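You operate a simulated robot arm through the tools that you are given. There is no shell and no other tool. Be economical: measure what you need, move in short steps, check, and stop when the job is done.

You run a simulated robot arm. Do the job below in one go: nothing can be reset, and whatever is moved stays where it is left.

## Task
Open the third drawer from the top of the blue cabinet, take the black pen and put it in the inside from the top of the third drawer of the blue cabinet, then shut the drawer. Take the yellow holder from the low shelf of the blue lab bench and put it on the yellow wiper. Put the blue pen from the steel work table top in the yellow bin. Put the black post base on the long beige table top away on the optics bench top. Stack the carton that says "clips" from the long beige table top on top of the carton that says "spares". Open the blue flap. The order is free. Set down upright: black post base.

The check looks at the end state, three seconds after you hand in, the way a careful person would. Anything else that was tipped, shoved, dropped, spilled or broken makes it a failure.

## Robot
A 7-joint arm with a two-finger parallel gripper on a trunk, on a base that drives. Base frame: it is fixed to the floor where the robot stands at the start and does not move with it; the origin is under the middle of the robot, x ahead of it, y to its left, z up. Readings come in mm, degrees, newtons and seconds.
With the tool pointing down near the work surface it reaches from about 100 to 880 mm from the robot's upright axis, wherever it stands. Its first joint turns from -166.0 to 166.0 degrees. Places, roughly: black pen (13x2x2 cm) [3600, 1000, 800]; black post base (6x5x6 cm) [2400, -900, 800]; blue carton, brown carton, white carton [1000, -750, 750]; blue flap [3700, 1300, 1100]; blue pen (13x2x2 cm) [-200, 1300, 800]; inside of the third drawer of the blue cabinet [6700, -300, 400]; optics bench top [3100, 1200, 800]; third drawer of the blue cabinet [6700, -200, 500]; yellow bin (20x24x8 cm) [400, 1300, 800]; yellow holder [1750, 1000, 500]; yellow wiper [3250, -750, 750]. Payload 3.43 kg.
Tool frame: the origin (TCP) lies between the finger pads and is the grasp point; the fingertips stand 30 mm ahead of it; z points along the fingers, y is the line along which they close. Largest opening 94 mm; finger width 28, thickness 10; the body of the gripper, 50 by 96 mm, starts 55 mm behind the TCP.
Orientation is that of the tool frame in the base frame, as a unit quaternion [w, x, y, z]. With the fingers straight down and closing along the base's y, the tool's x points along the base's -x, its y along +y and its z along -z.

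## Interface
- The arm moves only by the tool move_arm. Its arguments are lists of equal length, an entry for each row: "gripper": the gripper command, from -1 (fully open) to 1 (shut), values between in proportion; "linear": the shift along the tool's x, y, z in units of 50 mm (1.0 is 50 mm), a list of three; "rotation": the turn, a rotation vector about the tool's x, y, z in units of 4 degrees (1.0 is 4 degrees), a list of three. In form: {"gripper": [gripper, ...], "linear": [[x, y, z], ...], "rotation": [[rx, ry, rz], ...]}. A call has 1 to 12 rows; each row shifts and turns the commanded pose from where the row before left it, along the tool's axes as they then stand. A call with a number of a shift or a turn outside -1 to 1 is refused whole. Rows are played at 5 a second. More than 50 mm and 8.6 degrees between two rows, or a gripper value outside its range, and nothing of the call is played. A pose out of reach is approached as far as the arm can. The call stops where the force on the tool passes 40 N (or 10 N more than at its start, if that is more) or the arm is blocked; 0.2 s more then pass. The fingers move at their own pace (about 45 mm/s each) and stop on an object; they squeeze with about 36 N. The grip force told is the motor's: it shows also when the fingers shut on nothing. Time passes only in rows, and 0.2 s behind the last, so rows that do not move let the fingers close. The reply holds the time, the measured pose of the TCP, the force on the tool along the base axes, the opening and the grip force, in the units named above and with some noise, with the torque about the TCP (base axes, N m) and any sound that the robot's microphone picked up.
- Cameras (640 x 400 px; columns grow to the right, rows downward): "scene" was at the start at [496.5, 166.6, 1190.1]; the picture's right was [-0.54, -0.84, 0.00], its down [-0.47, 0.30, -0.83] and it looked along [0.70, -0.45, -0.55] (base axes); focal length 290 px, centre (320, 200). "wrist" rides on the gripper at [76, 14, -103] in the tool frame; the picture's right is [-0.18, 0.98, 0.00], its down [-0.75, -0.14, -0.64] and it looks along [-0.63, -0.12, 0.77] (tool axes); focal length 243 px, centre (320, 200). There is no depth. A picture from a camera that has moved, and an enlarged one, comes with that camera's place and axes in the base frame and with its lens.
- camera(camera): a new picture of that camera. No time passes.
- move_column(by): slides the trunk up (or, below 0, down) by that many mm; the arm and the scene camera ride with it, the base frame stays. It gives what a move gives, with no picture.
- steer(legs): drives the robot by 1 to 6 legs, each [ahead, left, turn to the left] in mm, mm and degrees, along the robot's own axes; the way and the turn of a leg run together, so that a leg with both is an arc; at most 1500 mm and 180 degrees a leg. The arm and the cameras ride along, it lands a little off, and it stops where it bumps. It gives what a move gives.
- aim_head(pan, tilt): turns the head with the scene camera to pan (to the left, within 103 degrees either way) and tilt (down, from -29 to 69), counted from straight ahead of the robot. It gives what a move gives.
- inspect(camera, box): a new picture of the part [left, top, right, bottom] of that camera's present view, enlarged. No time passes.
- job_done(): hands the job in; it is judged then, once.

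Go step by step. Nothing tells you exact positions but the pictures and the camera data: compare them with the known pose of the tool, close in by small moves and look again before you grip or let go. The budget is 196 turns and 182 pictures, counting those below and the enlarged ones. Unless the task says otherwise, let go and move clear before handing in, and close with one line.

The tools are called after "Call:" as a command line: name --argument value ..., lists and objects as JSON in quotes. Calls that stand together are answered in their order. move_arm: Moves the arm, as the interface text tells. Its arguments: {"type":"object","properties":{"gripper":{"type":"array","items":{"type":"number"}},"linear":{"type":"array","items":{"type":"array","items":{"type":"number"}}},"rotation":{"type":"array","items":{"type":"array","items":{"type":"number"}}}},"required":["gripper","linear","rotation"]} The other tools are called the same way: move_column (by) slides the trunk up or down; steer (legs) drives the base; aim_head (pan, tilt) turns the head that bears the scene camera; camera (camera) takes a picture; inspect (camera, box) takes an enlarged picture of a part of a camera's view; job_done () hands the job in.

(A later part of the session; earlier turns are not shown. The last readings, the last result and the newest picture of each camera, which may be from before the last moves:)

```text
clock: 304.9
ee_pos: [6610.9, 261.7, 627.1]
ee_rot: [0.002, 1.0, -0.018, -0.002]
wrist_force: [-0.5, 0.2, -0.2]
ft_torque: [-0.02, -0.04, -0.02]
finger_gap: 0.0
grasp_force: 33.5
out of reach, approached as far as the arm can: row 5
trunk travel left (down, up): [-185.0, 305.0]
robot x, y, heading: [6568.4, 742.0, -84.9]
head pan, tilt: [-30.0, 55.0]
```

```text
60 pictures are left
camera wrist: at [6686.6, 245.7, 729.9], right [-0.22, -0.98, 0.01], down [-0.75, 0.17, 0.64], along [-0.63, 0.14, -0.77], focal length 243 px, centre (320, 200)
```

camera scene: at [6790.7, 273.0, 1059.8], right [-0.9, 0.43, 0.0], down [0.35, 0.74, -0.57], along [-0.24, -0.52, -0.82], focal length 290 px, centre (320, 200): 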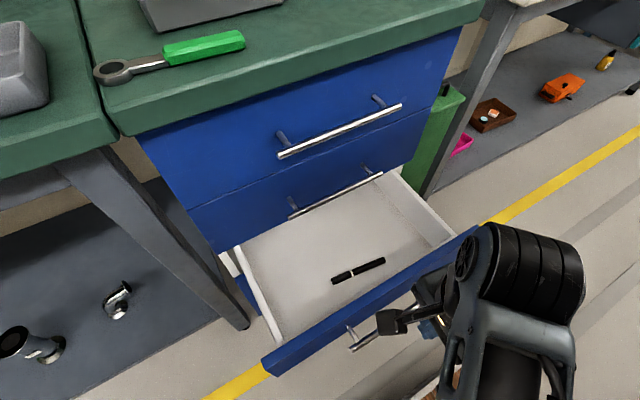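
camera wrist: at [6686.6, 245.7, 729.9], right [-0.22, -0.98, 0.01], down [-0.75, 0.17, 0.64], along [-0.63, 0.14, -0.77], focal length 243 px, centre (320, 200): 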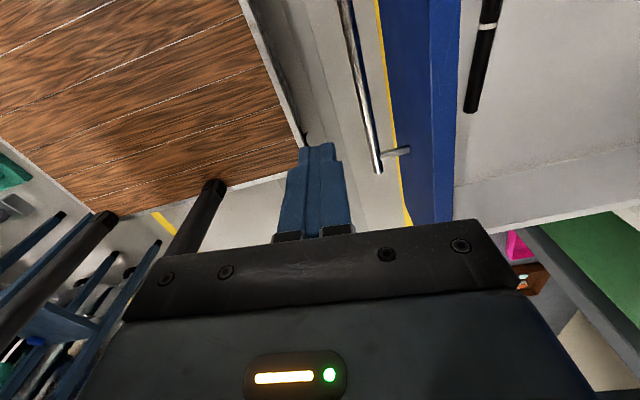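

Call:
move_arm --gripper '[1, 1, 1, 1]' --linear '[[0, -0.12, 0.7], [0, 0, 0.7], [0, 0, 0.7], [0, 0, 0.7]]' --rotation '[[0, 0, 0], [0, 0, 0], [0, 0, 0], [0, 0, 0]]'

Call:
camera --camera "scene"

Call:
camera --camera "wrist"

```text
clock: 305.9
ee_pos: [6613.2, 265.4, 485.2]
ee_rot: [0.004, 1.0, -0.018, -0.001]
wrist_force: [0.3, -0.2, 0.0]
ft_torque: [0.0, 0.0, 0.0]
finger_gap: 0.0
grasp_force: 32.8
trunk travel left (down, up): [-185.0, 305.0]
robot x, y, heading: [6574.0, 741.0, -85.0]
head pan, tilt: [-30.0, 55.0]
```

```text
59 pictures are left
camera scene: at [6790.9, 273.3, 1059.9], right [-0.91, 0.43, 0.0], down [0.35, 0.74, -0.57], along [-0.24, -0.52, -0.82], focal length 290 px, centre (320, 200)
```

scene: 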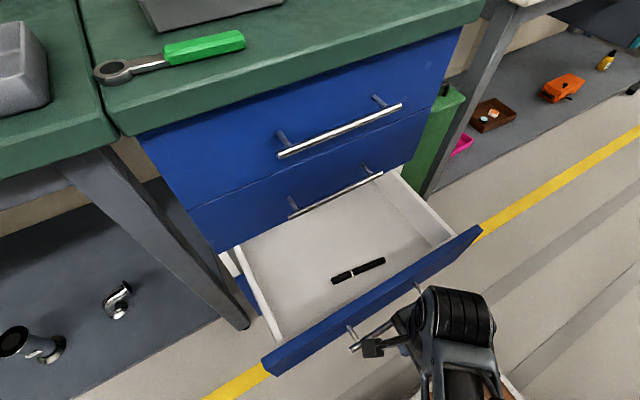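

```text
58 pictures are left
camera wrist: at [6688.0, 250.2, 589.4], right [-0.22, -0.98, 0.01], down [-0.75, 0.17, 0.64], along [-0.63, 0.14, -0.77], focal length 243 px, centre (320, 200)
```

wrist: 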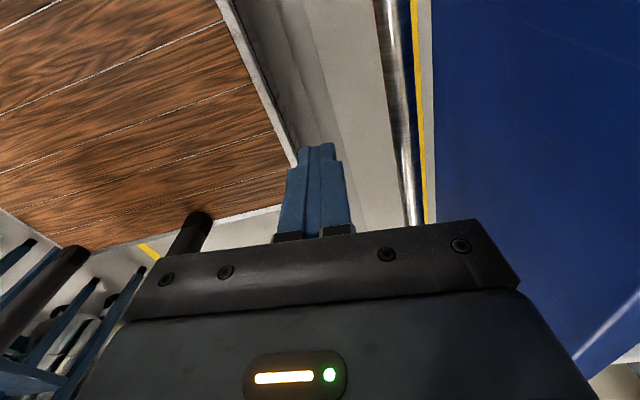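

I push the handle in part-way with the tool vertical (its body must stay clear of handle 2 above), then will tilt for the rest.

Call:
move_arm --gripper '[1, 1, 1, 1, 1, 1]' --linear '[[0, 0.4, 0], [0, 0.4, 0], [0, 0.4, 0], [0, 0.4, 0], [0, 0.4, 0], [0, 0.4, 0]]' --rotation '[[0, 0, 0], [0, 0, 0], [0, 0, 0], [0, 0, 0], [0, 0, 0], [0, 0, 0]]'

Call:
camera --camera "scene"

```text
clock: 307.3
ee_pos: [6608.1, 146.6, 486.6]
ee_rot: [0.004, 1.0, -0.017, 0.0]
wrist_force: [-0.2, 0.2, 0.5]
ft_torque: [-0.01, 0.0, -0.02]
finger_gap: 0.0
grasp_force: 32.9
trunk travel left (down, up): [-185.0, 305.0]
robot x, y, heading: [6570.4, 742.1, -85.4]
head pan, tilt: [-30.0, 55.0]
```

```text
57 pictures are left
camera scene: at [6791.0, 273.3, 1059.8], right [-0.91, 0.43, 0.0], down [0.35, 0.74, -0.57], along [-0.24, -0.52, -0.82], focal length 290 px, centre (320, 200)
```

scene: 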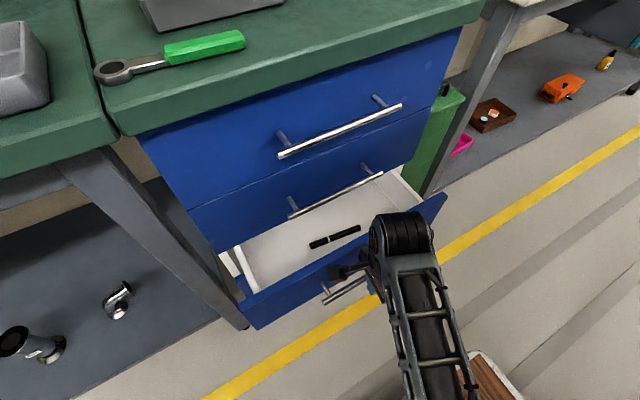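

Call:
move_arm --gripper '[1, 1, 1, 1, 1, 1, 1, 1, 1, 1, 1, 1]' --linear '[[0, -0.4, 0.2], [0, 0, 0], [0, 0, 0], [0, 0, 0], [0, 0, 0], [0, 0, 0], [0, 0, 0], [0, 0, 0], [0, 0, 0], [0, 0, 0], [0, 0, 0], [0, 0, 0]]' --rotation '[[0, 0, 0], [-1, 0, 0], [-1, 0, 0], [-1, 0, 0], [-1, 0, 0], [-1, 0, 0], [-1, 0, 0], [-1, 0, 0], [-1, 0, 0], [-1, 0, 0], [-1, 0, 0], [-1, 0, 0]]'

Call:
camera --camera "scene"

Call:
camera --camera "wrist"

```text
clock: 309.9
ee_pos: [6607.6, 168.1, 477.1]
ee_rot: [0.377, 0.926, -0.016, -0.007]
wrist_force: [-0.3, -0.4, -0.1]
ft_torque: [-0.01, -0.01, 0.04]
finger_gap: 0.0
grasp_force: 32.9
trunk travel left (down, up): [-185.0, 305.0]
robot x, y, heading: [6575.7, 740.3, -85.2]
head pan, tilt: [-30.0, 55.0]
```

```text
56 pictures are left
camera scene: at [6790.9, 273.2, 1059.8], right [-0.9, 0.43, 0.0], down [0.35, 0.74, -0.57], along [-0.24, -0.52, -0.82], focal length 290 px, centre (320, 200)
```

scene: 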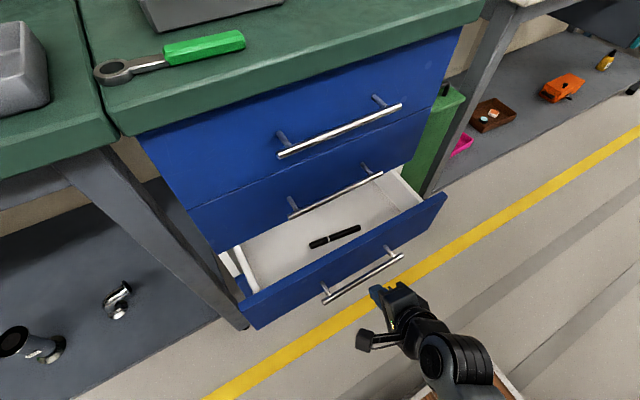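

```text
55 pictures are left
camera wrist: at [6686.7, 226.4, 561.0], right [-0.21, -0.69, 0.69], down [-0.73, 0.58, 0.36], along [-0.65, -0.43, -0.63], focal length 243 px, centre (320, 200)
```

wrist: 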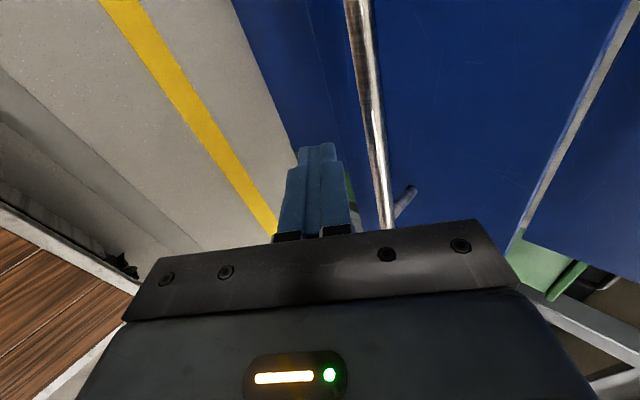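

Call:
move_arm --gripper '[1, 1, 1, 1, 1, 1, 1]' --linear '[[0, 0.287, 0.279], [0, 0.287, 0.279], [0, 0.287, 0.279], [0, 0.287, 0.279], [0, 0.287, 0.279], [0, 0.287, 0.279], [0, 0.287, 0.279]]' --rotation '[[0, 0, 0], [0, 0, 0], [0, 0, 0], [0, 0, 0], [0, 0, 0], [0, 0, 0], [0, 0, 0]]'

Call:
camera --camera "scene"

Call:
camera --camera "wrist"

```text
clock: 311.5
ee_pos: [6602.4, 24.7, 478.3]
ee_rot: [0.379, 0.925, -0.016, -0.007]
wrist_force: [-0.9, -0.5, -0.1]
ft_torque: [0.0, 0.02, -0.01]
finger_gap: 0.2
grasp_force: 33.3
trunk travel left (down, up): [-185.0, 305.0]
robot x, y, heading: [6575.1, 741.3, -85.2]
head pan, tilt: [-30.0, 55.0]
```

```text
54 pictures are left
camera scene: at [6790.9, 273.3, 1059.9], right [-0.91, 0.43, 0.0], down [0.35, 0.74, -0.57], along [-0.24, -0.52, -0.82], focal length 290 px, centre (320, 200)
```

scene: 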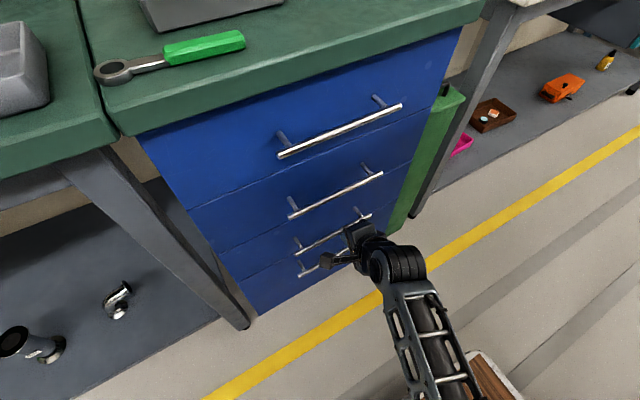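

```text
53 pictures are left
camera wrist: at [6681.2, 84.9, 561.9], right [-0.21, -0.69, 0.69], down [-0.73, 0.58, 0.36], along [-0.65, -0.43, -0.63], focal length 243 px, centre (320, 200)
```

wrist: 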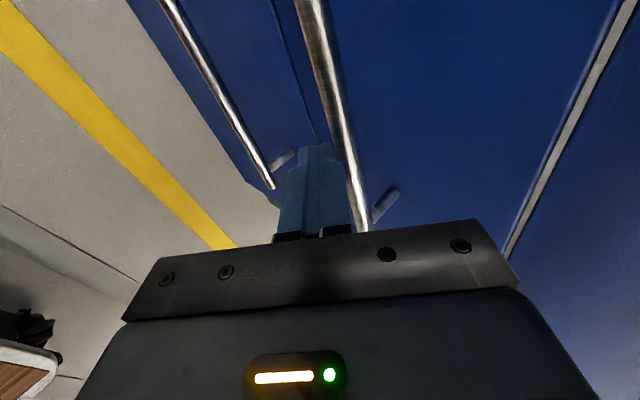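

Nearly shut; I push the last bit until it stops.

Call:
move_arm --gripper '[1, 1, 1, 1]' --linear '[[0, 0.11, 0.11], [0, 0.11, 0.11], [0, 0.11, 0.11], [0, 0.08, 0.08]]' --rotation '[[0, 0, 0], [0, 0, 0], [0, 0, 0], [0, 0, 0]]'

Call:
camera --camera "scene"

Call:
camera --camera "wrist"

```text
clock: 312.0
ee_pos: [6601.8, 21.1, 475.1]
ee_rot: [0.374, 0.927, -0.017, -0.007]
wrist_force: [-0.2, 14.4, 11.0]
ft_torque: [-0.24, -0.15, 0.21]
finger_gap: 0.0
grasp_force: 32.9
trunk travel left (down, up): [-185.0, 305.0]
robot x, y, heading: [6568.5, 743.9, -85.2]
head pan, tilt: [-30.0, 55.0]
stopped in row 2: the force on the tool passed its limit at 60 N (the readings are from after the stop); the commanded pose is now the measured one
```

```text
52 pictures are left
camera scene: at [6790.7, 274.0, 1060.3], right [-0.9, 0.43, 0.0], down [0.35, 0.74, -0.57], along [-0.24, -0.52, -0.82], focal length 290 px, centre (320, 200)
```

scene: 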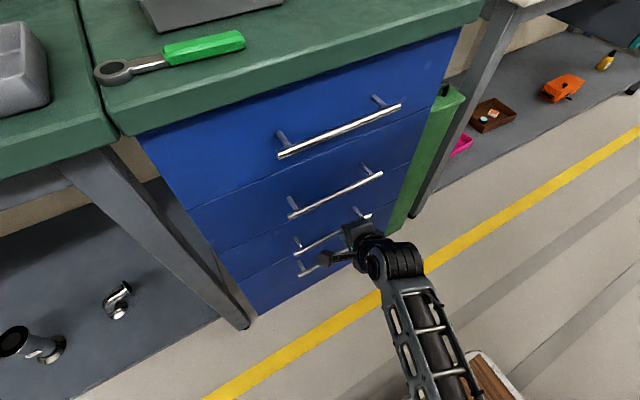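

```text
51 pictures are left
camera wrist: at [6681.0, 79.7, 560.2], right [-0.21, -0.7, 0.68], down [-0.73, 0.57, 0.37], along [-0.65, -0.42, -0.63], focal length 243 px, centre (320, 200)
```

wrist: 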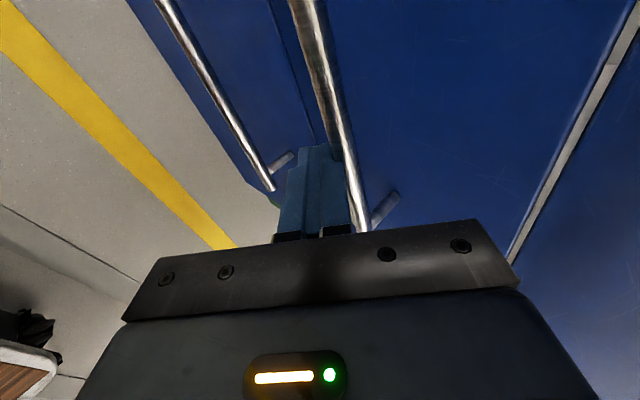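

Call:
inspect --camera "scene" --box '[200, 150, 440, 320]'

Call:
inspect --camera "wrist" --box '[240, 60, 440, 240]'

```text
2.35 times, centred on (320, 235) of scene
camera zoom: at [6790.7, 274.0, 1060.3], right [-0.9, 0.43, 0.0], down [0.35, 0.74, -0.57], along [-0.24, -0.52, -0.82], focal length 684 px, centre (320, 118)
```

zoom: 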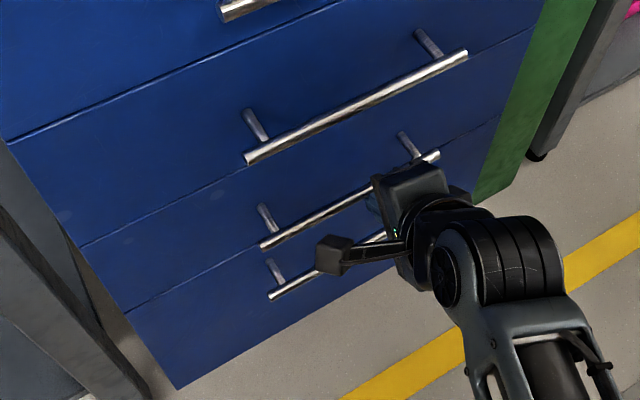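

```text
2.22 times, centred on (340, 150) of wrist
camera zoom: at [6681.0, 79.7, 560.2], right [-0.21, -0.7, 0.68], down [-0.73, 0.57, 0.37], along [-0.65, -0.42, -0.63], focal length 539 px, centre (276, 311)
```

zoom: 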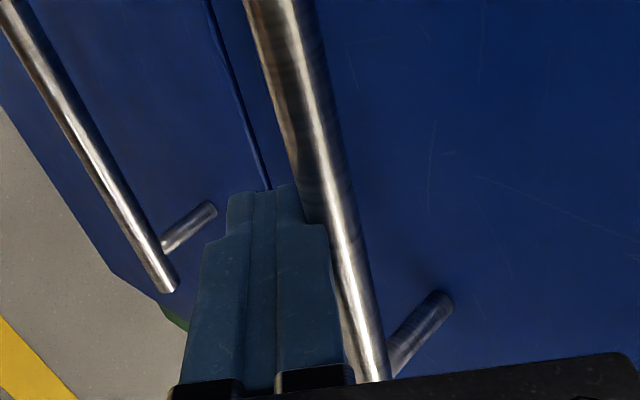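

Call:
move_arm --gripper '[1, 1, 1, 1]' --linear '[[0, -0.5, -0.5], [0, -0.5, -0.5], [0, -0.5, -0.5], [0, -0.3, -0.3]]' --rotation '[[0, 0, 0], [0, 0, 0], [0, 0, 0], [0, 0, 0]]'

Call:
inspect --camera "scene" --box '[200, 150, 440, 320]'

Call:
camera --camera "wrist"

```text
clock: 313.0
ee_pos: [6605.2, 147.7, 477.5]
ee_rot: [0.373, 0.928, -0.017, -0.008]
wrist_force: [1.4, -0.5, -0.1]
ft_torque: [0.01, -0.04, -0.03]
finger_gap: 0.0
grasp_force: 32.8
trunk travel left (down, up): [-185.0, 305.0]
robot x, y, heading: [6575.0, 743.7, -85.2]
head pan, tilt: [-30.0, 55.0]
```

```text
2.35 times, centred on (320, 235) of scene
camera zoom: at [6790.7, 273.3, 1059.8], right [-0.9, 0.43, 0.0], down [0.35, 0.74, -0.57], along [-0.24, -0.52, -0.82], focal length 684 px, centre (320, 118)
```

zoom: 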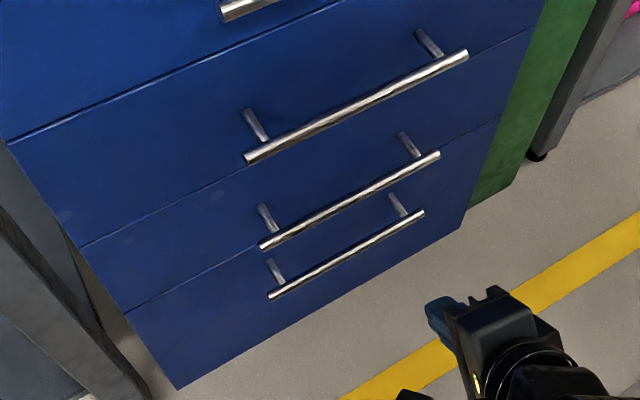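

```text
47 pictures are left
camera wrist: at [6685.0, 206.4, 561.9], right [-0.21, -0.7, 0.68], down [-0.73, 0.57, 0.37], along [-0.65, -0.42, -0.63], focal length 243 px, centre (320, 200)
```

wrist: 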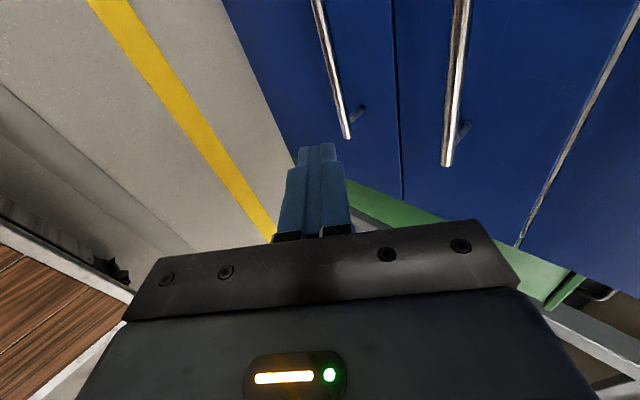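

Bars 2 and 3 line up exactly, so the drawer is shut. I level the tool and drive back to the blue lab bench for the yellow holder.

Call:
move_arm --gripper '[-1, -1, -1, -1, -1, -1, -1, -1, -1, -1, -1]' --linear '[[0, 0, 0], [0, 0, 0], [0, 0, 0], [0, 0, 0], [0, 0, 0], [0, 0, 0], [0, 0, 0], [0, 0, 0], [0, 0, 0], [0, 0, 0], [0, 0, 0]]' --rotation '[[1, 0, 0], [1, 0, 0], [1, 0, 0], [1, 0, 0], [1, 0, 0], [1, 0, 0], [1, 0, 0], [1, 0, 0], [1, 0, 0], [1, 0, 0], [0.9, 0, 0]]'

Call:
steer --legs '[[0, 150, 0], [0, 0, -90], [1450, 50, 0], [1450, 50, 0], [1450, 50, 0], [450, 20, 0]]'

Call:
aim_head --pan -70 --tilt 40

Call:
camera --camera "scene"

```text
clock: 315.4
ee_pos: [6606.2, 147.6, 478.2]
ee_rot: [0.001, 1.0, -0.018, -0.001]
wrist_force: [-0.5, -1.6, -0.7]
ft_torque: [0.02, 0.0, -0.01]
finger_gap: 94.2
grasp_force: 0.1
trunk travel left (down, up): [-185.0, 305.0]
robot x, y, heading: [6570.3, 740.6, -85.0]
head pan, tilt: [-30.0, 55.0]
```

```text
clock: 343.1
ee_pos: [1404.8, 70.6, 476.4]
ee_rot: [-0.001, -0.702, 0.712, 0.003]
wrist_force: [0.2, 0.6, 0.4]
ft_torque: [0.0, -0.02, -0.01]
finger_gap: 93.9
grasp_force: 0.1
trunk travel left (down, up): [-185.0, 305.0]
robot x, y, heading: [1999.4, 119.1, -173.9]
head pan, tilt: [-30.0, 55.0]
```

```text
clock: 344.2
ee_pos: [1404.9, 70.1, 476.8]
ee_rot: [-0.002, -0.702, 0.712, 0.003]
wrist_force: [0.4, 0.3, 0.9]
ft_torque: [-0.03, 0.01, 0.01]
finger_gap: 93.9
grasp_force: 0.1
trunk travel left (down, up): [-185.0, 305.0]
robot x, y, heading: [1998.4, 118.9, -174.2]
head pan, tilt: [-70.0, 40.0]
```

```text
46 pictures are left
camera scene: at [1563.5, -64.8, 1080.5], right [0.9, 0.44, 0.0], down [0.28, -0.58, -0.77], along [-0.34, 0.69, -0.64], focal length 290 px, centre (320, 200)
```

scene: 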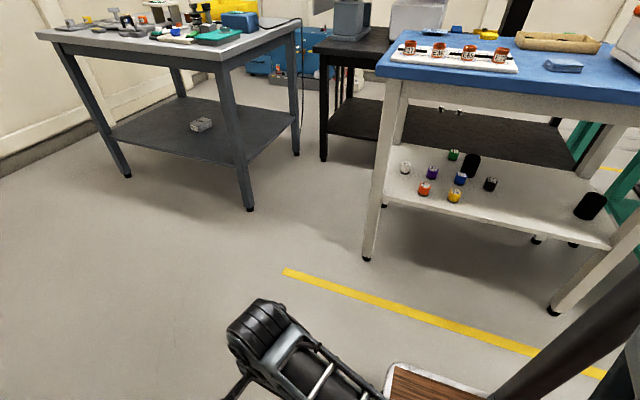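

Call:
inspect --camera "scene" --box '[370, 130, 530, 230]'

```text
4.00 times, centred on (450, 180) of scene
camera zoom: at [1563.5, -64.8, 1080.5], right [0.9, 0.44, 0.0], down [0.28, -0.58, -0.77], along [-0.34, 0.69, -0.64], focal length 1162 px, centre (-200, 280)
```

zoom: 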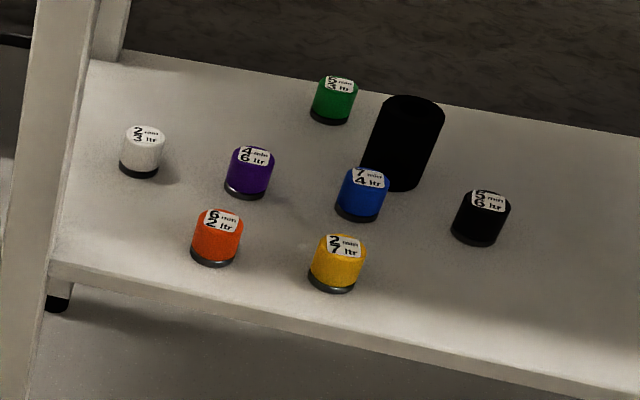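

The yellow holder is the small yellow cylinder on the shelf at about (1642, 868), shelf z≈405. I position the base facing the bench, and rotate the tool to natural yaw.

Call:
steer --legs '[[300, -30, 0], [0, 0, -91]]'

Call:
move_arm --gripper '[-0.4, -0.4, -0.4, -0.4, -0.4, -0.4, -0.4, -0.4, -0.4, -0.4, -0.4, -0.4]' --linear '[[0, 0, 0], [0, 0, 0], [0, 0, 0], [0, 0, 0], [0, 0, 0], [0, 0, 0], [0, 0, 0], [0, 0, 0], [0, 0, 0], [0, 0, 0], [0, 0, 0], [0, 0, 0]]' --rotation '[[0, 0, -1], [0, 0, -1], [0, 0, -1], [0, 0, -1], [0, 0, -1], [0, 0, -1], [0, 0, -1], [0, 0, -1], [0, 0, -1], [0, 0, -1], [0, 0, -1], [0, 0, -1]]'

Call:
move_arm --gripper '[-0.4, -0.4, -0.4, -0.4, -0.4, -0.4, -0.4, -0.4, -0.4, -0.4]' --linear '[[0, 0, 0], [0, 0, 0], [0, 0, 0], [0, 0, 0], [0, 0, 0], [0, 0, 0], [0, 0, 0], [0, 0, 0], [0, 0, 0], [0, 0, 0]]' --rotation '[[0, 0, -1], [0, 0, -1], [0, 0, -1], [0, 0, -1], [0, 0, -1], [0, 0, -1], [0, 0, -1], [0, 0, -1], [0, 0, -1], [0, 0, -1]]'

Call:
aim_head --pan 0 --tilt 45

Call:
camera --camera "scene"

```text
clock: 350.1
ee_pos: [1663.1, 709.7, 477.7]
ee_rot: [0.001, 0.019, 1.0, 0.003]
wrist_force: [0.1, -0.4, 0.1]
ft_torque: [0.01, 0.01, -0.02]
finger_gap: 94.0
grasp_force: 0.0
trunk travel left (down, up): [-185.0, 305.0]
robot x, y, heading: [1695.5, 118.7, 94.6]
head pan, tilt: [-70.0, 40.0]
```

```text
clock: 352.7
ee_pos: [1662.6, 711.4, 477.4]
ee_rot: [0.001, -0.39, 0.921, 0.002]
wrist_force: [0.4, -0.2, 0.1]
ft_torque: [-0.03, 0.0, 0.02]
finger_gap: 65.8
grasp_force: 0.0
trunk travel left (down, up): [-185.0, 305.0]
robot x, y, heading: [1697.6, 117.1, 94.7]
head pan, tilt: [-70.0, 40.0]
```

```text
clock: 354.9
ee_pos: [1662.0, 709.9, 477.7]
ee_rot: [0.003, -0.682, 0.732, 0.001]
wrist_force: [0.4, 0.3, 0.1]
ft_torque: [-0.04, 0.03, 0.01]
finger_gap: 65.8
grasp_force: 0.0
trunk travel left (down, up): [-185.0, 305.0]
robot x, y, heading: [1693.2, 115.7, 94.6]
head pan, tilt: [-70.0, 40.0]
```

```text
clock: 356.3
ee_pos: [1664.1, 709.2, 477.8]
ee_rot: [0.003, -0.681, 0.733, 0.0]
wrist_force: [0.0, 0.2, -0.3]
ft_torque: [0.04, 0.02, -0.02]
finger_gap: 65.6
grasp_force: 0.0
trunk travel left (down, up): [-185.0, 305.0]
robot x, y, heading: [1695.3, 116.0, 94.6]
head pan, tilt: [0.0, 45.0]
```

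```text
44 pictures are left
camera scene: at [1440.0, 598.8, 1073.3], right [1.0, 0.08, 0.0], down [0.06, -0.7, -0.71], along [-0.06, 0.7, -0.71], focal length 290 px, centre (320, 200)
```

scene: 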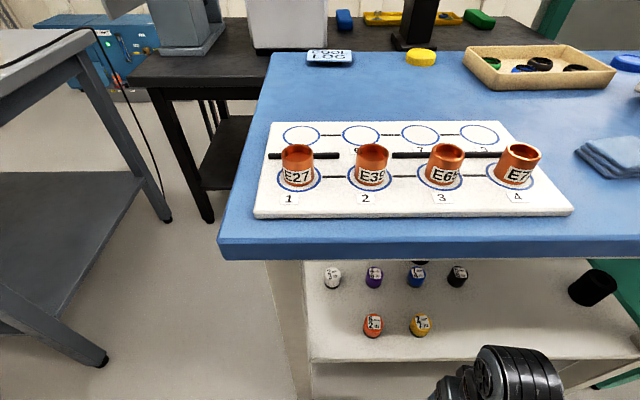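

The holder is at (1640, 857) on the shelf. I pitch the tool 60° forward to a pre-grip point in front of it.

Call:
move_arm --gripper '[-0.4, -0.4, -0.4, -0.4, -0.4, -0.4, -0.4, -0.4, -0.4]' --linear '[[-0.113, 0.046, 0.019], [-0.112, 0.046, 0.027], [-0.11, 0.046, 0.035], [-0.107, 0.046, 0.042], [-0.104, 0.046, 0.05], [-0.1, 0.046, 0.057], [-0.096, 0.046, 0.063], [-0.092, 0.046, 0.07], [-0.087, 0.046, 0.076]]' --rotation '[[0, -1, 0], [0, -1, 0], [0, -1, 0], [0, -1, 0], [0, -1, 0], [0, -1, 0], [0, -1, 0], [0, -1, 0], [0, -1, 0]]'

Call:
move_arm --gripper '[-0.4, -0.4, -0.4, -0.4, -0.4, -0.4]' --linear '[[-0.08, 0.046, 0.081], [-0.075, 0.046, 0.086], [-0.068, 0.046, 0.091], [-0.062, 0.046, 0.096], [-0.055, 0.046, 0.1], [-0.048, 0.046, 0.104]]' --rotation '[[0, -1, 0], [0, -1, 0], [0, -1, 0], [0, -1, 0], [0, -1, 0], [0, -1, 0]]'

Call:
camera --camera "wrist"

Call:
camera --camera "scene"

```text
clock: 358.3
ee_pos: [1645.1, 763.5, 469.0]
ee_rot: [0.229, -0.647, 0.696, 0.212]
wrist_force: [-0.4, 0.5, -0.8]
ft_torque: [-0.05, 0.03, -0.01]
finger_gap: 65.6
grasp_force: 0.2
trunk travel left (down, up): [-185.0, 305.0]
robot x, y, heading: [1693.8, 119.7, 94.6]
head pan, tilt: [0.0, 45.0]
```

```text
clock: 359.7
ee_pos: [1634.5, 797.7, 464.1]
ee_rot: [0.369, -0.589, 0.633, 0.341]
wrist_force: [0.8, 0.3, -1.2]
ft_torque: [0.0, 0.02, -0.01]
finger_gap: 65.9
grasp_force: 0.1
trunk travel left (down, up): [-185.0, 305.0]
robot x, y, heading: [1695.5, 118.5, 94.7]
head pan, tilt: [0.0, 45.0]
```

```text
43 pictures are left
camera wrist: at [1611.6, 673.0, 449.5], right [-0.97, 0.16, 0.16], down [0.13, -0.19, 0.97], along [0.19, 0.97, 0.17], focal length 243 px, centre (320, 200)
```

wrist: 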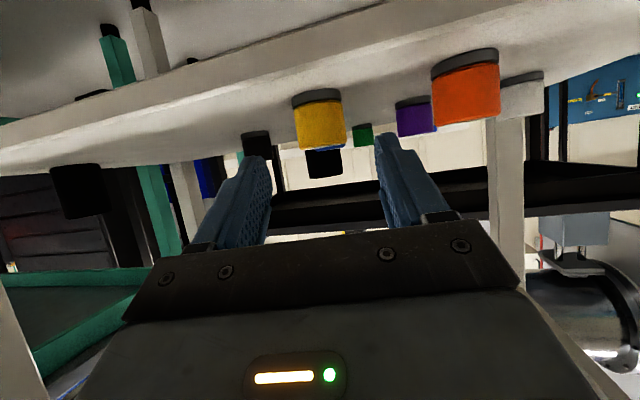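

```text
42 pictures are left
camera scene: at [1439.9, 598.8, 1073.3], right [1.0, 0.08, 0.0], down [0.06, -0.7, -0.71], along [-0.06, 0.7, -0.71], focal length 290 px, centre (320, 200)
```

scene: 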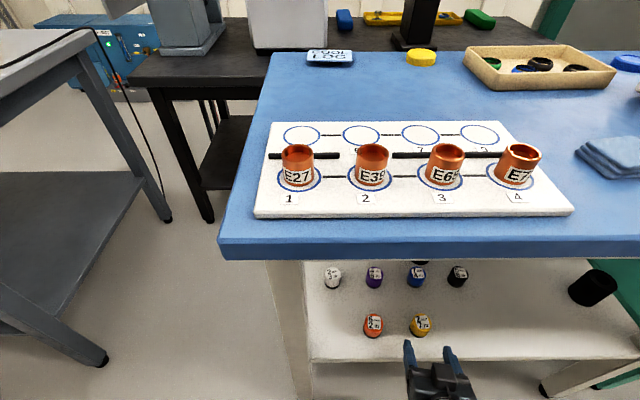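

The jar is centred between the fingers. I advance around it, slightly high so the tips clear the shelf.

Call:
move_arm --gripper '[-0.4, -0.4, -0.4]' --linear '[[-0.07, 0, 0.4], [0, 0, 0.4], [0, 0, 0.36]]' --rotation '[[0, 0, 0], [0, 0, 0], [0, 0, 0]]'

Call:
camera --camera "wrist"

Call:
inspect --camera "scene" --box '[340, 260, 520, 400]'

```text
clock: 360.5
ee_pos: [1638.8, 849.3, 438.9]
ee_rot: [0.369, -0.589, 0.633, 0.342]
wrist_force: [0.0, 0.2, 0.7]
ft_torque: [0.02, 0.02, -0.02]
finger_gap: 65.8
grasp_force: 0.0
trunk travel left (down, up): [-185.0, 305.0]
robot x, y, heading: [1694.8, 114.8, 94.5]
head pan, tilt: [0.0, 45.0]
```

```text
41 pictures are left
camera wrist: at [1615.2, 724.9, 423.9], right [-0.97, 0.16, 0.16], down [0.13, -0.19, 0.97], along [0.19, 0.97, 0.17], focal length 243 px, centre (320, 200)
```

wrist: 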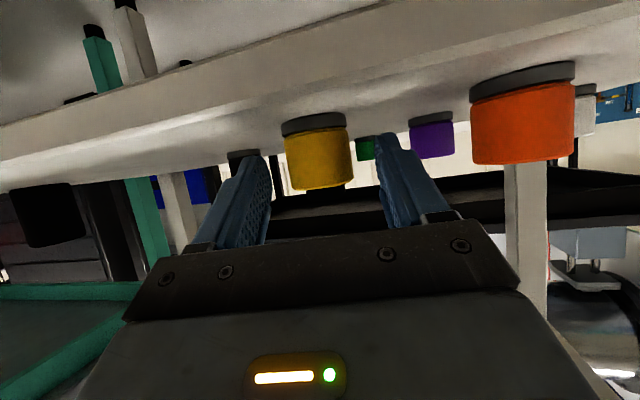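

```text
2.86 times, centred on (430, 330) of scene
camera zoom: at [1439.9, 598.7, 1073.3], right [1.0, 0.08, 0.0], down [0.06, -0.7, -0.71], along [-0.06, 0.7, -0.71], focal length 830 px, centre (6, -171)
```

zoom: 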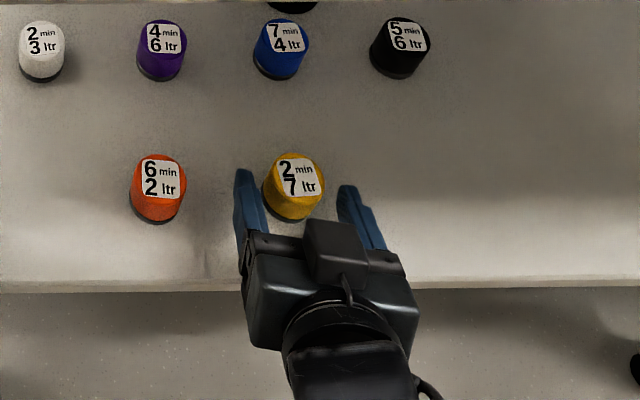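

The jar's axis is a bit further, at y≈867. I advance 14 mm more horizontally and close.

Call:
move_arm --gripper '[-0.4, 1, 1, 1, 1]' --linear '[[-0.14, 0, 0.24], [0, 0, 0], [0, 0, 0], [0, 0, 0], [0, 0, 0]]' --rotation '[[0, 0, 0], [0, 0, 0], [0, 0, 0], [0, 0, 0], [0, 0, 0]]'

Call:
inspect --camera "scene" --box '[340, 260, 520, 400]'

```text
clock: 361.7
ee_pos: [1639.7, 862.3, 438.2]
ee_rot: [0.369, -0.589, 0.633, 0.341]
wrist_force: [-0.1, 0.9, -0.1]
ft_torque: [0.03, -0.03, -0.04]
finger_gap: 38.1
grasp_force: 35.9
trunk travel left (down, up): [-185.0, 305.0]
robot x, y, heading: [1695.3, 115.4, 94.9]
head pan, tilt: [0.0, 45.0]
```

```text
2.86 times, centred on (430, 330) of scene
camera zoom: at [1439.9, 598.8, 1073.3], right [1.0, 0.08, 0.0], down [0.06, -0.7, -0.71], along [-0.06, 0.7, -0.71], focal length 830 px, centre (6, -171)
```

zoom: 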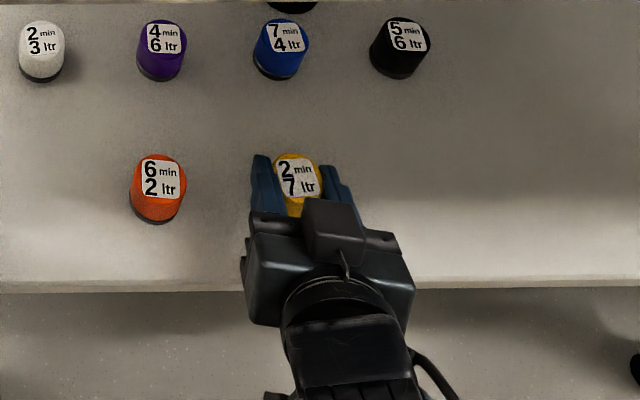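

Gripped at 38 mm. I lift it straight up, back out, raise the trunk, and drive to the bench with the wiper.

Call:
move_arm --gripper '[1, 1]' --linear '[[-0.5, 0, -0.29], [-0.5, 0, -0.29]]' --rotation '[[0, 0, 0], [0, 0, 0]]'

Call:
steer --legs '[[-200, 0, 0]]'

Call:
camera --camera "wrist"

Call:
move_column --by 300

Call:
steer --legs '[[0, 0, -90], [1450, 120, 0]]'

Call:
aim_head --pan -70 --tilt 35

Call:
camera --camera "scene"

```text
clock: 362.3
ee_pos: [1637.7, 861.9, 496.7]
ee_rot: [0.368, -0.59, 0.634, 0.34]
wrist_force: [0.6, -0.1, -0.3]
ft_torque: [-0.01, 0.01, 0.0]
finger_gap: 37.9
grasp_force: 35.5
trunk travel left (down, up): [-185.0, 305.0]
robot x, y, heading: [1696.4, 117.8, 94.7]
head pan, tilt: [0.0, 45.0]
```

```text
clock: 363.9
ee_pos: [1655.2, 664.2, 495.0]
ee_rot: [0.368, -0.589, 0.633, 0.342]
wrist_force: [-0.3, 0.4, -0.6]
ft_torque: [-0.01, -0.02, 0.01]
finger_gap: 37.9
grasp_force: 35.6
trunk travel left (down, up): [-185.0, 305.0]
robot x, y, heading: [1715.9, -82.9, 94.7]
head pan, tilt: [0.0, 45.0]
```

```text
38 pictures are left
camera wrist: at [1631.8, 539.5, 481.1], right [-0.97, 0.16, 0.16], down [0.13, -0.19, 0.97], along [0.19, 0.97, 0.17], focal length 243 px, centre (320, 200)
```

wrist: 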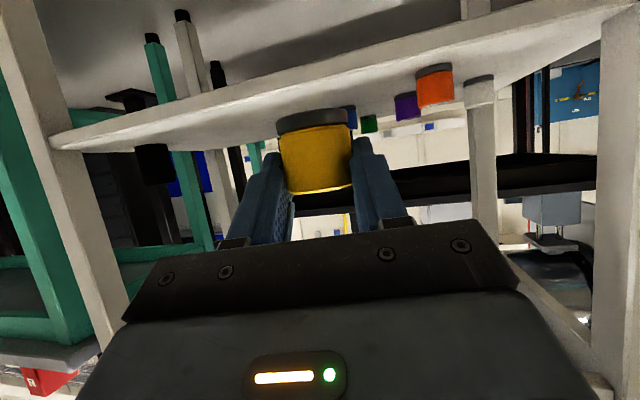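

```text
clock: 366.9
ee_pos: [1655.1, 664.6, 795.4]
ee_rot: [0.369, -0.589, 0.633, 0.341]
wrist_force: [-0.1, -0.7, -0.3]
ft_torque: [0.01, 0.0, 0.01]
finger_gap: 37.9
grasp_force: 35.8
trunk travel left (down, up): [-485.0, 5.0]
robot x, y, heading: [1713.7, -85.6, 94.5]
head pan, tilt: [0.0, 45.0]
```

```text
clock: 368.0
ee_pos: [1694.7, 673.4, 795.1]
ee_rot: [0.376, -0.575, 0.646, 0.332]
wrist_force: [0.4, -0.8, -1.3]
ft_torque: [-0.01, -0.02, 0.0]
finger_gap: 37.8
grasp_force: 35.8
trunk travel left (down, up): [-485.0, 5.0]
robot x, y, heading: [1721.8, -76.9, 92.1]
head pan, tilt: [0.0, 45.0]
stopped in leg 1: the robot was blocked; the commanded pose is now the measured one
```

```text
clock: 369.4
ee_pos: [1694.6, 673.1, 795.8]
ee_rot: [0.376, -0.575, 0.646, 0.333]
wrist_force: [0.2, -0.4, -0.6]
ft_torque: [0.0, 0.02, -0.02]
finger_gap: 37.7
grasp_force: 36.1
trunk travel left (down, up): [-485.0, 5.0]
robot x, y, heading: [1716.9, -76.6, 92.2]
head pan, tilt: [-70.0, 35.0]
```

```text
37 pictures are left
camera scene: at [1568.8, 370.2, 1388.1], right [0.38, -0.93, 0.0], down [-0.53, -0.22, -0.82], along [0.76, 0.31, -0.57], focal length 290 px, centre (320, 200)
```

scene: 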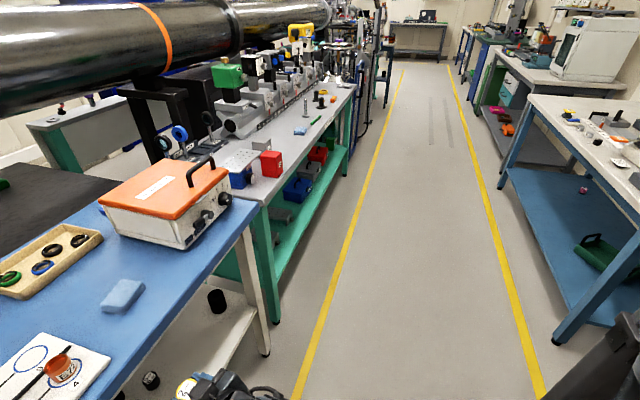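

The base's rear corner met something while turning, so I pull the holder back, move ahead a little, and then turn.

Call:
move_arm --gripper '[1, 1]' --linear '[[0.45, 0, -0.78], [0.45, 0, -0.78]]' --rotation '[[0, 0, 0], [0, 0, 0]]'

Call:
steer --legs '[[110, 0, 0], [0, 0, -88], [1200, 90, 0]]'

Call:
aim_head --pan -70 --tilt 35

Call:
camera --camera "scene"

```text
clock: 370.0
ee_pos: [1684.9, 583.7, 794.0]
ee_rot: [0.375, -0.575, 0.646, 0.333]
wrist_force: [-1.1, -0.1, -1.2]
ft_torque: [-0.02, 0.01, -0.01]
finger_gap: 37.7
grasp_force: 36.2
trunk travel left (down, up): [-485.0, 5.0]
robot x, y, heading: [1717.6, -72.5, 92.0]
head pan, tilt: [-70.0, 35.0]
```

```text
clock: 380.7
ee_pos: [3571.8, 273.8, 794.6]
ee_rot: [0.501, 0.034, 0.864, -0.021]
wrist_force: [0.5, 0.2, -1.3]
ft_torque: [-0.03, 0.01, 0.03]
finger_gap: 37.7
grasp_force: 35.9
trunk travel left (down, up): [-485.0, 5.0]
robot x, y, heading: [2912.4, 214.5, 4.0]
head pan, tilt: [-70.0, 35.0]
```

```text
clock: 381.3
ee_pos: [3570.0, 274.2, 794.8]
ee_rot: [0.502, 0.034, 0.864, -0.021]
wrist_force: [0.0, 0.1, -1.0]
ft_torque: [-0.01, 0.0, -0.01]
finger_gap: 37.7
grasp_force: 35.7
trunk travel left (down, up): [-485.0, 5.0]
robot x, y, heading: [2915.5, 208.0, 4.3]
head pan, tilt: [-70.0, 35.0]
```

```text
36 pictures are left
camera scene: at [3354.1, 380.1, 1388.1], right [-0.91, -0.41, 0.0], down [-0.24, 0.52, -0.82], along [0.34, -0.75, -0.57], focal length 290 px, centre (320, 200)
```

scene: 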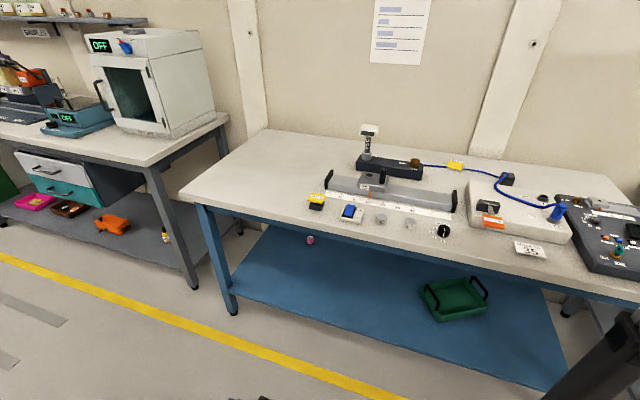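

Call:
inspect --camera "scene" --box '[290, 110, 470, 250]'

Call:
inspect --camera "scene" --box '[440, 140, 640, 270]'

```text
2.86 times, centred on (380, 180) of scene
camera zoom: at [3354.1, 380.1, 1388.1], right [-0.91, -0.41, 0.0], down [-0.24, 0.52, -0.82], along [0.34, -0.75, -0.57], focal length 830 px, centre (149, 257)
```

zoom: 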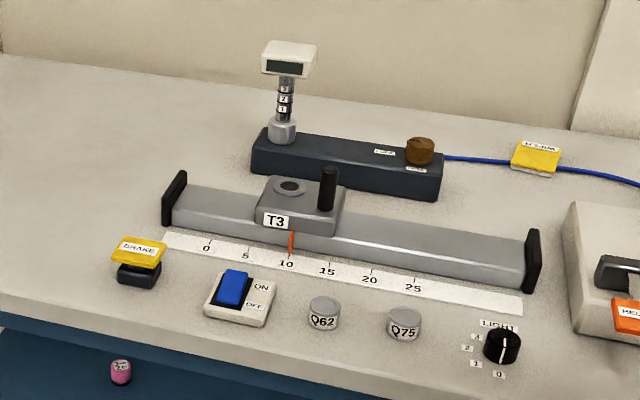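

```text
3.08 times, centred on (540, 205) of scene
camera zoom: at [3354.1, 380.1, 1388.1], right [-0.91, -0.41, 0.0], down [-0.24, 0.52, -0.82], along [0.34, -0.75, -0.57], focal length 894 px, centre (-357, 185)
```

zoom: 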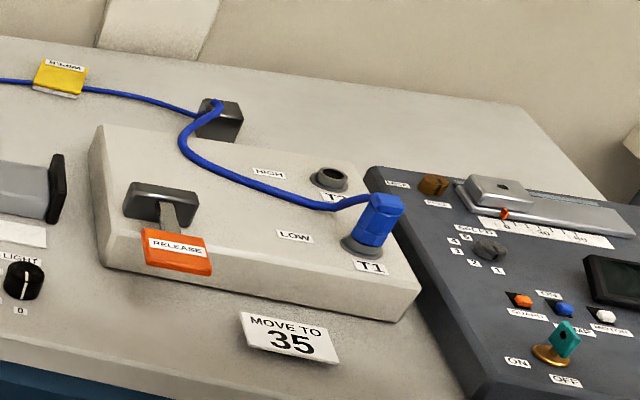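

Call:
inspect --camera "scene" --box '[435, 150, 475, 180]'

```text
13.33 times, centred on (455, 165) of scene
camera zoom: at [3354.1, 380.1, 1388.1], right [-0.91, -0.41, 0.0], down [-0.24, 0.52, -0.82], along [0.34, -0.75, -0.57], focal length 3873 px, centre (-1480, 667)
```

zoom: 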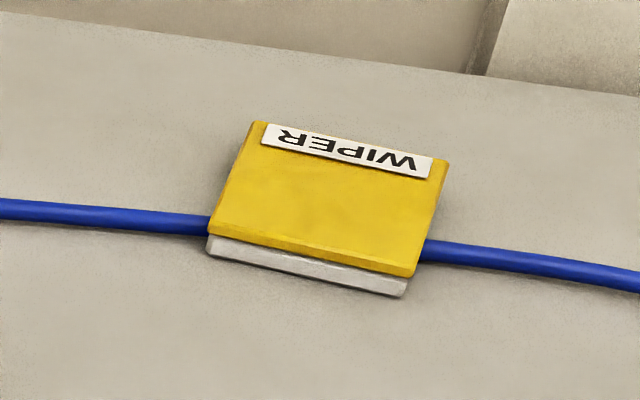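

The label reads WIPER: a yellow pad at about (3290, -805). Before going in I check how low my forearm sits with the tool pitched like this.

Call:
steer --legs '[[290, 0, 0], [0, 0, -90]]'

Call:
aim_head --pan -30 --tilt 35

Call:
camera --camera "scene"

```text
clock: 385.5
ee_pos: [3679.0, -222.8, 794.0]
ee_rot: [0.449, 0.394, 0.771, -0.223]
wrist_force: [-2.9, 2.8, 1.2]
ft_torque: [-0.1, 0.01, -0.1]
finger_gap: 37.9
grasp_force: 36.0
trunk travel left (down, up): [-485.0, 5.0]
robot x, y, heading: [3207.5, 235.3, -46.2]
head pan, tilt: [-70.0, 35.0]
stopped in leg 2: the force on the tool passed its limit at 82 N (the readings are from after the stop); the commanded pose is now the measured one
```

```text
clock: 386.6
ee_pos: [3679.9, -222.6, 794.0]
ee_rot: [0.449, 0.394, 0.77, -0.223]
wrist_force: [-1.1, 5.5, 1.0]
ft_torque: [-0.06, 0.01, -0.04]
finger_gap: 37.7
grasp_force: 35.8
trunk travel left (down, up): [-485.0, 5.0]
robot x, y, heading: [3208.4, 238.3, -46.2]
head pan, tilt: [-30.0, 35.0]
```

```text
32 pictures are left
camera scene: at [3674.6, -5.2, 1388.1], right [-0.97, -0.24, 0.0], down [-0.14, 0.56, -0.82], along [0.19, -0.8, -0.57], focal length 290 px, centre (320, 200)
```

scene: 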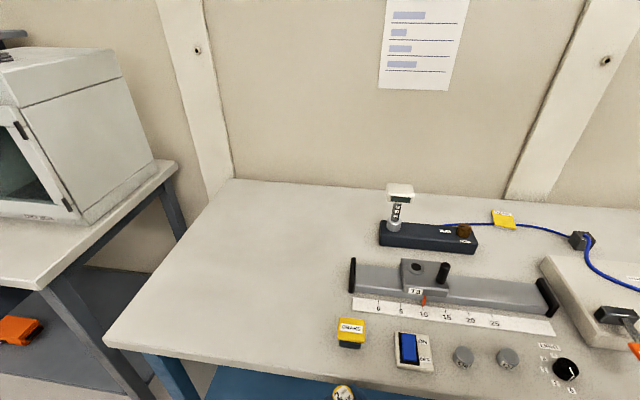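

I turned with the holder too low and it bumped the bench edge. It is still gripped; I turn back a little and raise it before checking.

Call:
steer --legs '[[0, 0, 15]]'

Call:
move_arm --gripper '[1, 1, 1]' --linear '[[-0.84, 0, -0.49], [-0.84, 0, -0.49], [-0.84, 0, -0.49]]' --rotation '[[0, 0, 0], [0, 0, 0], [0, 0, 0]]'

Call:
camera --camera "wrist"

```text
clock: 387.9
ee_pos: [3783.1, -84.4, 795.3]
ee_rot: [0.475, 0.29, 0.815, -0.162]
wrist_force: [0.8, 0.1, -2.2]
ft_torque: [-0.01, -0.02, 0.01]
finger_gap: 37.9
grasp_force: 35.3
trunk travel left (down, up): [-485.0, 5.0]
robot x, y, heading: [3206.2, 234.1, -31.3]
head pan, tilt: [-30.0, 35.0]
```

```text
clock: 388.7
ee_pos: [3780.3, -83.8, 939.5]
ee_rot: [0.474, 0.29, 0.816, -0.161]
wrist_force: [0.0, 1.3, 0.0]
ft_torque: [0.03, 0.01, -0.01]
finger_gap: 37.7
grasp_force: 36.3
trunk travel left (down, up): [-485.0, 5.0]
robot x, y, heading: [3207.1, 237.1, -31.3]
head pan, tilt: [-30.0, 35.0]
```

```text
31 pictures are left
camera wrist: at [3690.7, 7.7, 925.7], right [0.69, 0.71, 0.17], down [-0.24, 0.0, 0.97], along [0.69, -0.71, 0.16], focal length 243 px, centre (320, 200)
```

wrist: 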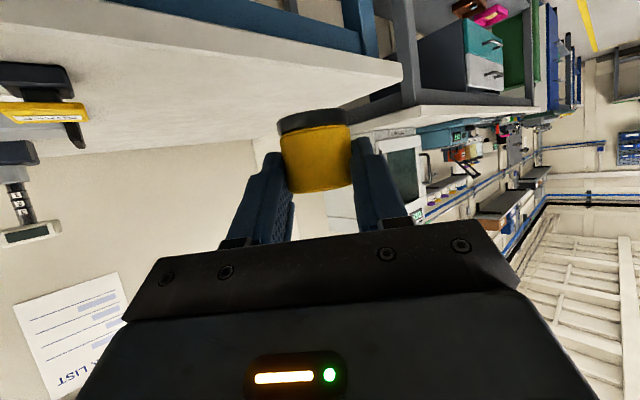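

The holder is still firmly gripped and upright. At this height I turn to face the wiper and look.

Call:
steer --legs '[[0, 0, -54]]'

Call:
aim_head --pan -20 --tilt 45

Call:
camera --camera "scene"

```text
clock: 391.5
ee_pos: [3280.3, -415.8, 940.6]
ee_rot: [0.348, 0.631, 0.592, -0.361]
wrist_force: [-0.6, 0.4, -0.9]
ft_torque: [0.0, 0.03, 0.0]
finger_gap: 38.0
grasp_force: 36.4
trunk travel left (down, up): [-485.0, 5.0]
robot x, y, heading: [3206.7, 234.6, -85.4]
head pan, tilt: [-30.0, 35.0]
```

```text
clock: 392.2
ee_pos: [3279.2, -417.3, 940.1]
ee_rot: [0.348, 0.63, 0.593, -0.362]
wrist_force: [0.5, -1.3, -0.6]
ft_torque: [0.0, -0.02, 0.0]
finger_gap: 37.5
grasp_force: 36.0
trunk travel left (down, up): [-485.0, 5.0]
robot x, y, heading: [3206.5, 239.1, -85.6]
head pan, tilt: [-20.0, 45.0]
```

```text
30 pictures are left
camera scene: at [3432.1, -246.2, 1373.3], right [-0.96, 0.27, 0.0], down [0.19, 0.68, -0.71], along [-0.19, -0.68, -0.71], focal length 290 px, centre (320, 200)
```

scene: 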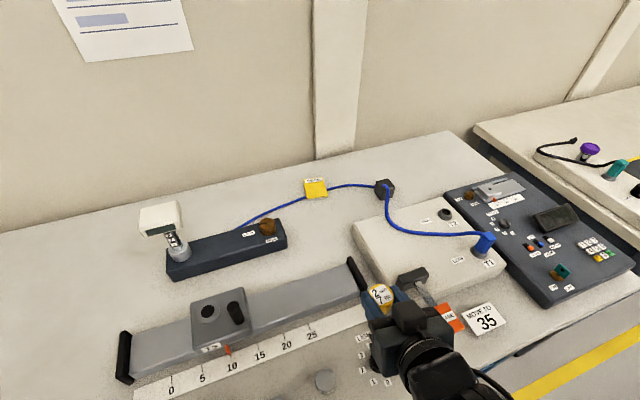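

All the bench items look undisturbed. The wiper is at (3291, -789) with its top around z 843. I carry the holder forward above it.

Call:
move_arm --gripper '[1, 1, 1, 1, 1, 1, 1, 1]' --linear '[[-0.457, 0.081, 0.793], [-0.457, 0.081, 0.793], [-0.457, 0.081, 0.793], [-0.457, 0.081, 0.793], [-0.457, 0.081, 0.793], [-0.457, 0.081, 0.793], [-0.457, 0.081, 0.793], [-0.44, 0.081, 0.77]]' --rotation '[[0, 0, 0], [0, 0, 0], [0, 0, 0], [0, 0, 0], [0, 0, 0], [0, 0, 0], [0, 0, 0], [0, 0, 0]]'

Call:
camera --camera "scene"

Call:
camera --camera "wrist"

```text
clock: 394.1
ee_pos: [3292.6, -782.3, 941.5]
ee_rot: [0.348, 0.63, 0.593, -0.361]
wrist_force: [0.3, -0.3, -0.7]
ft_torque: [0.01, 0.02, 0.0]
finger_gap: 37.6
grasp_force: 36.4
trunk travel left (down, up): [-485.0, 5.0]
robot x, y, heading: [3207.2, 237.5, -85.6]
head pan, tilt: [-20.0, 45.0]
```

```text
29 pictures are left
camera scene: at [3432.1, -245.9, 1373.3], right [-0.96, 0.27, 0.0], down [0.19, 0.68, -0.71], along [-0.19, -0.68, -0.71], focal length 290 px, centre (320, 200)
```

scene: 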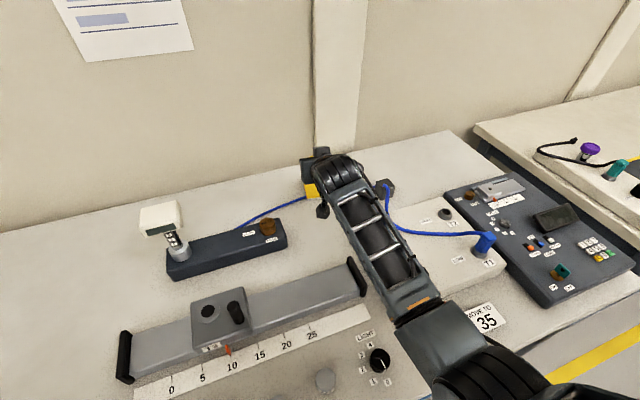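

```text
28 pictures are left
camera wrist: at [3313.7, -655.4, 927.3], right [0.97, -0.14, 0.17], down [-0.14, 0.19, 0.97], along [-0.17, -0.97, 0.17], focal length 243 px, centre (320, 200)
```

wrist: 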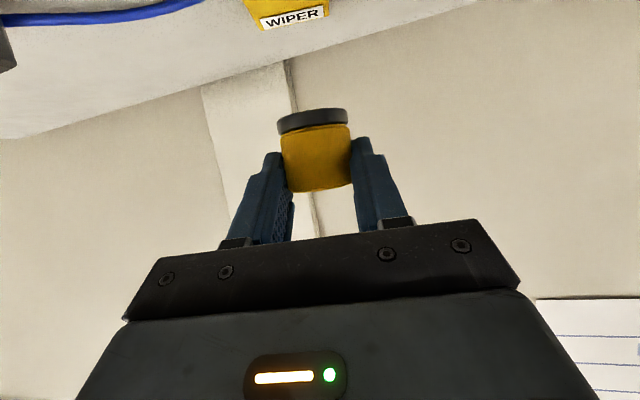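

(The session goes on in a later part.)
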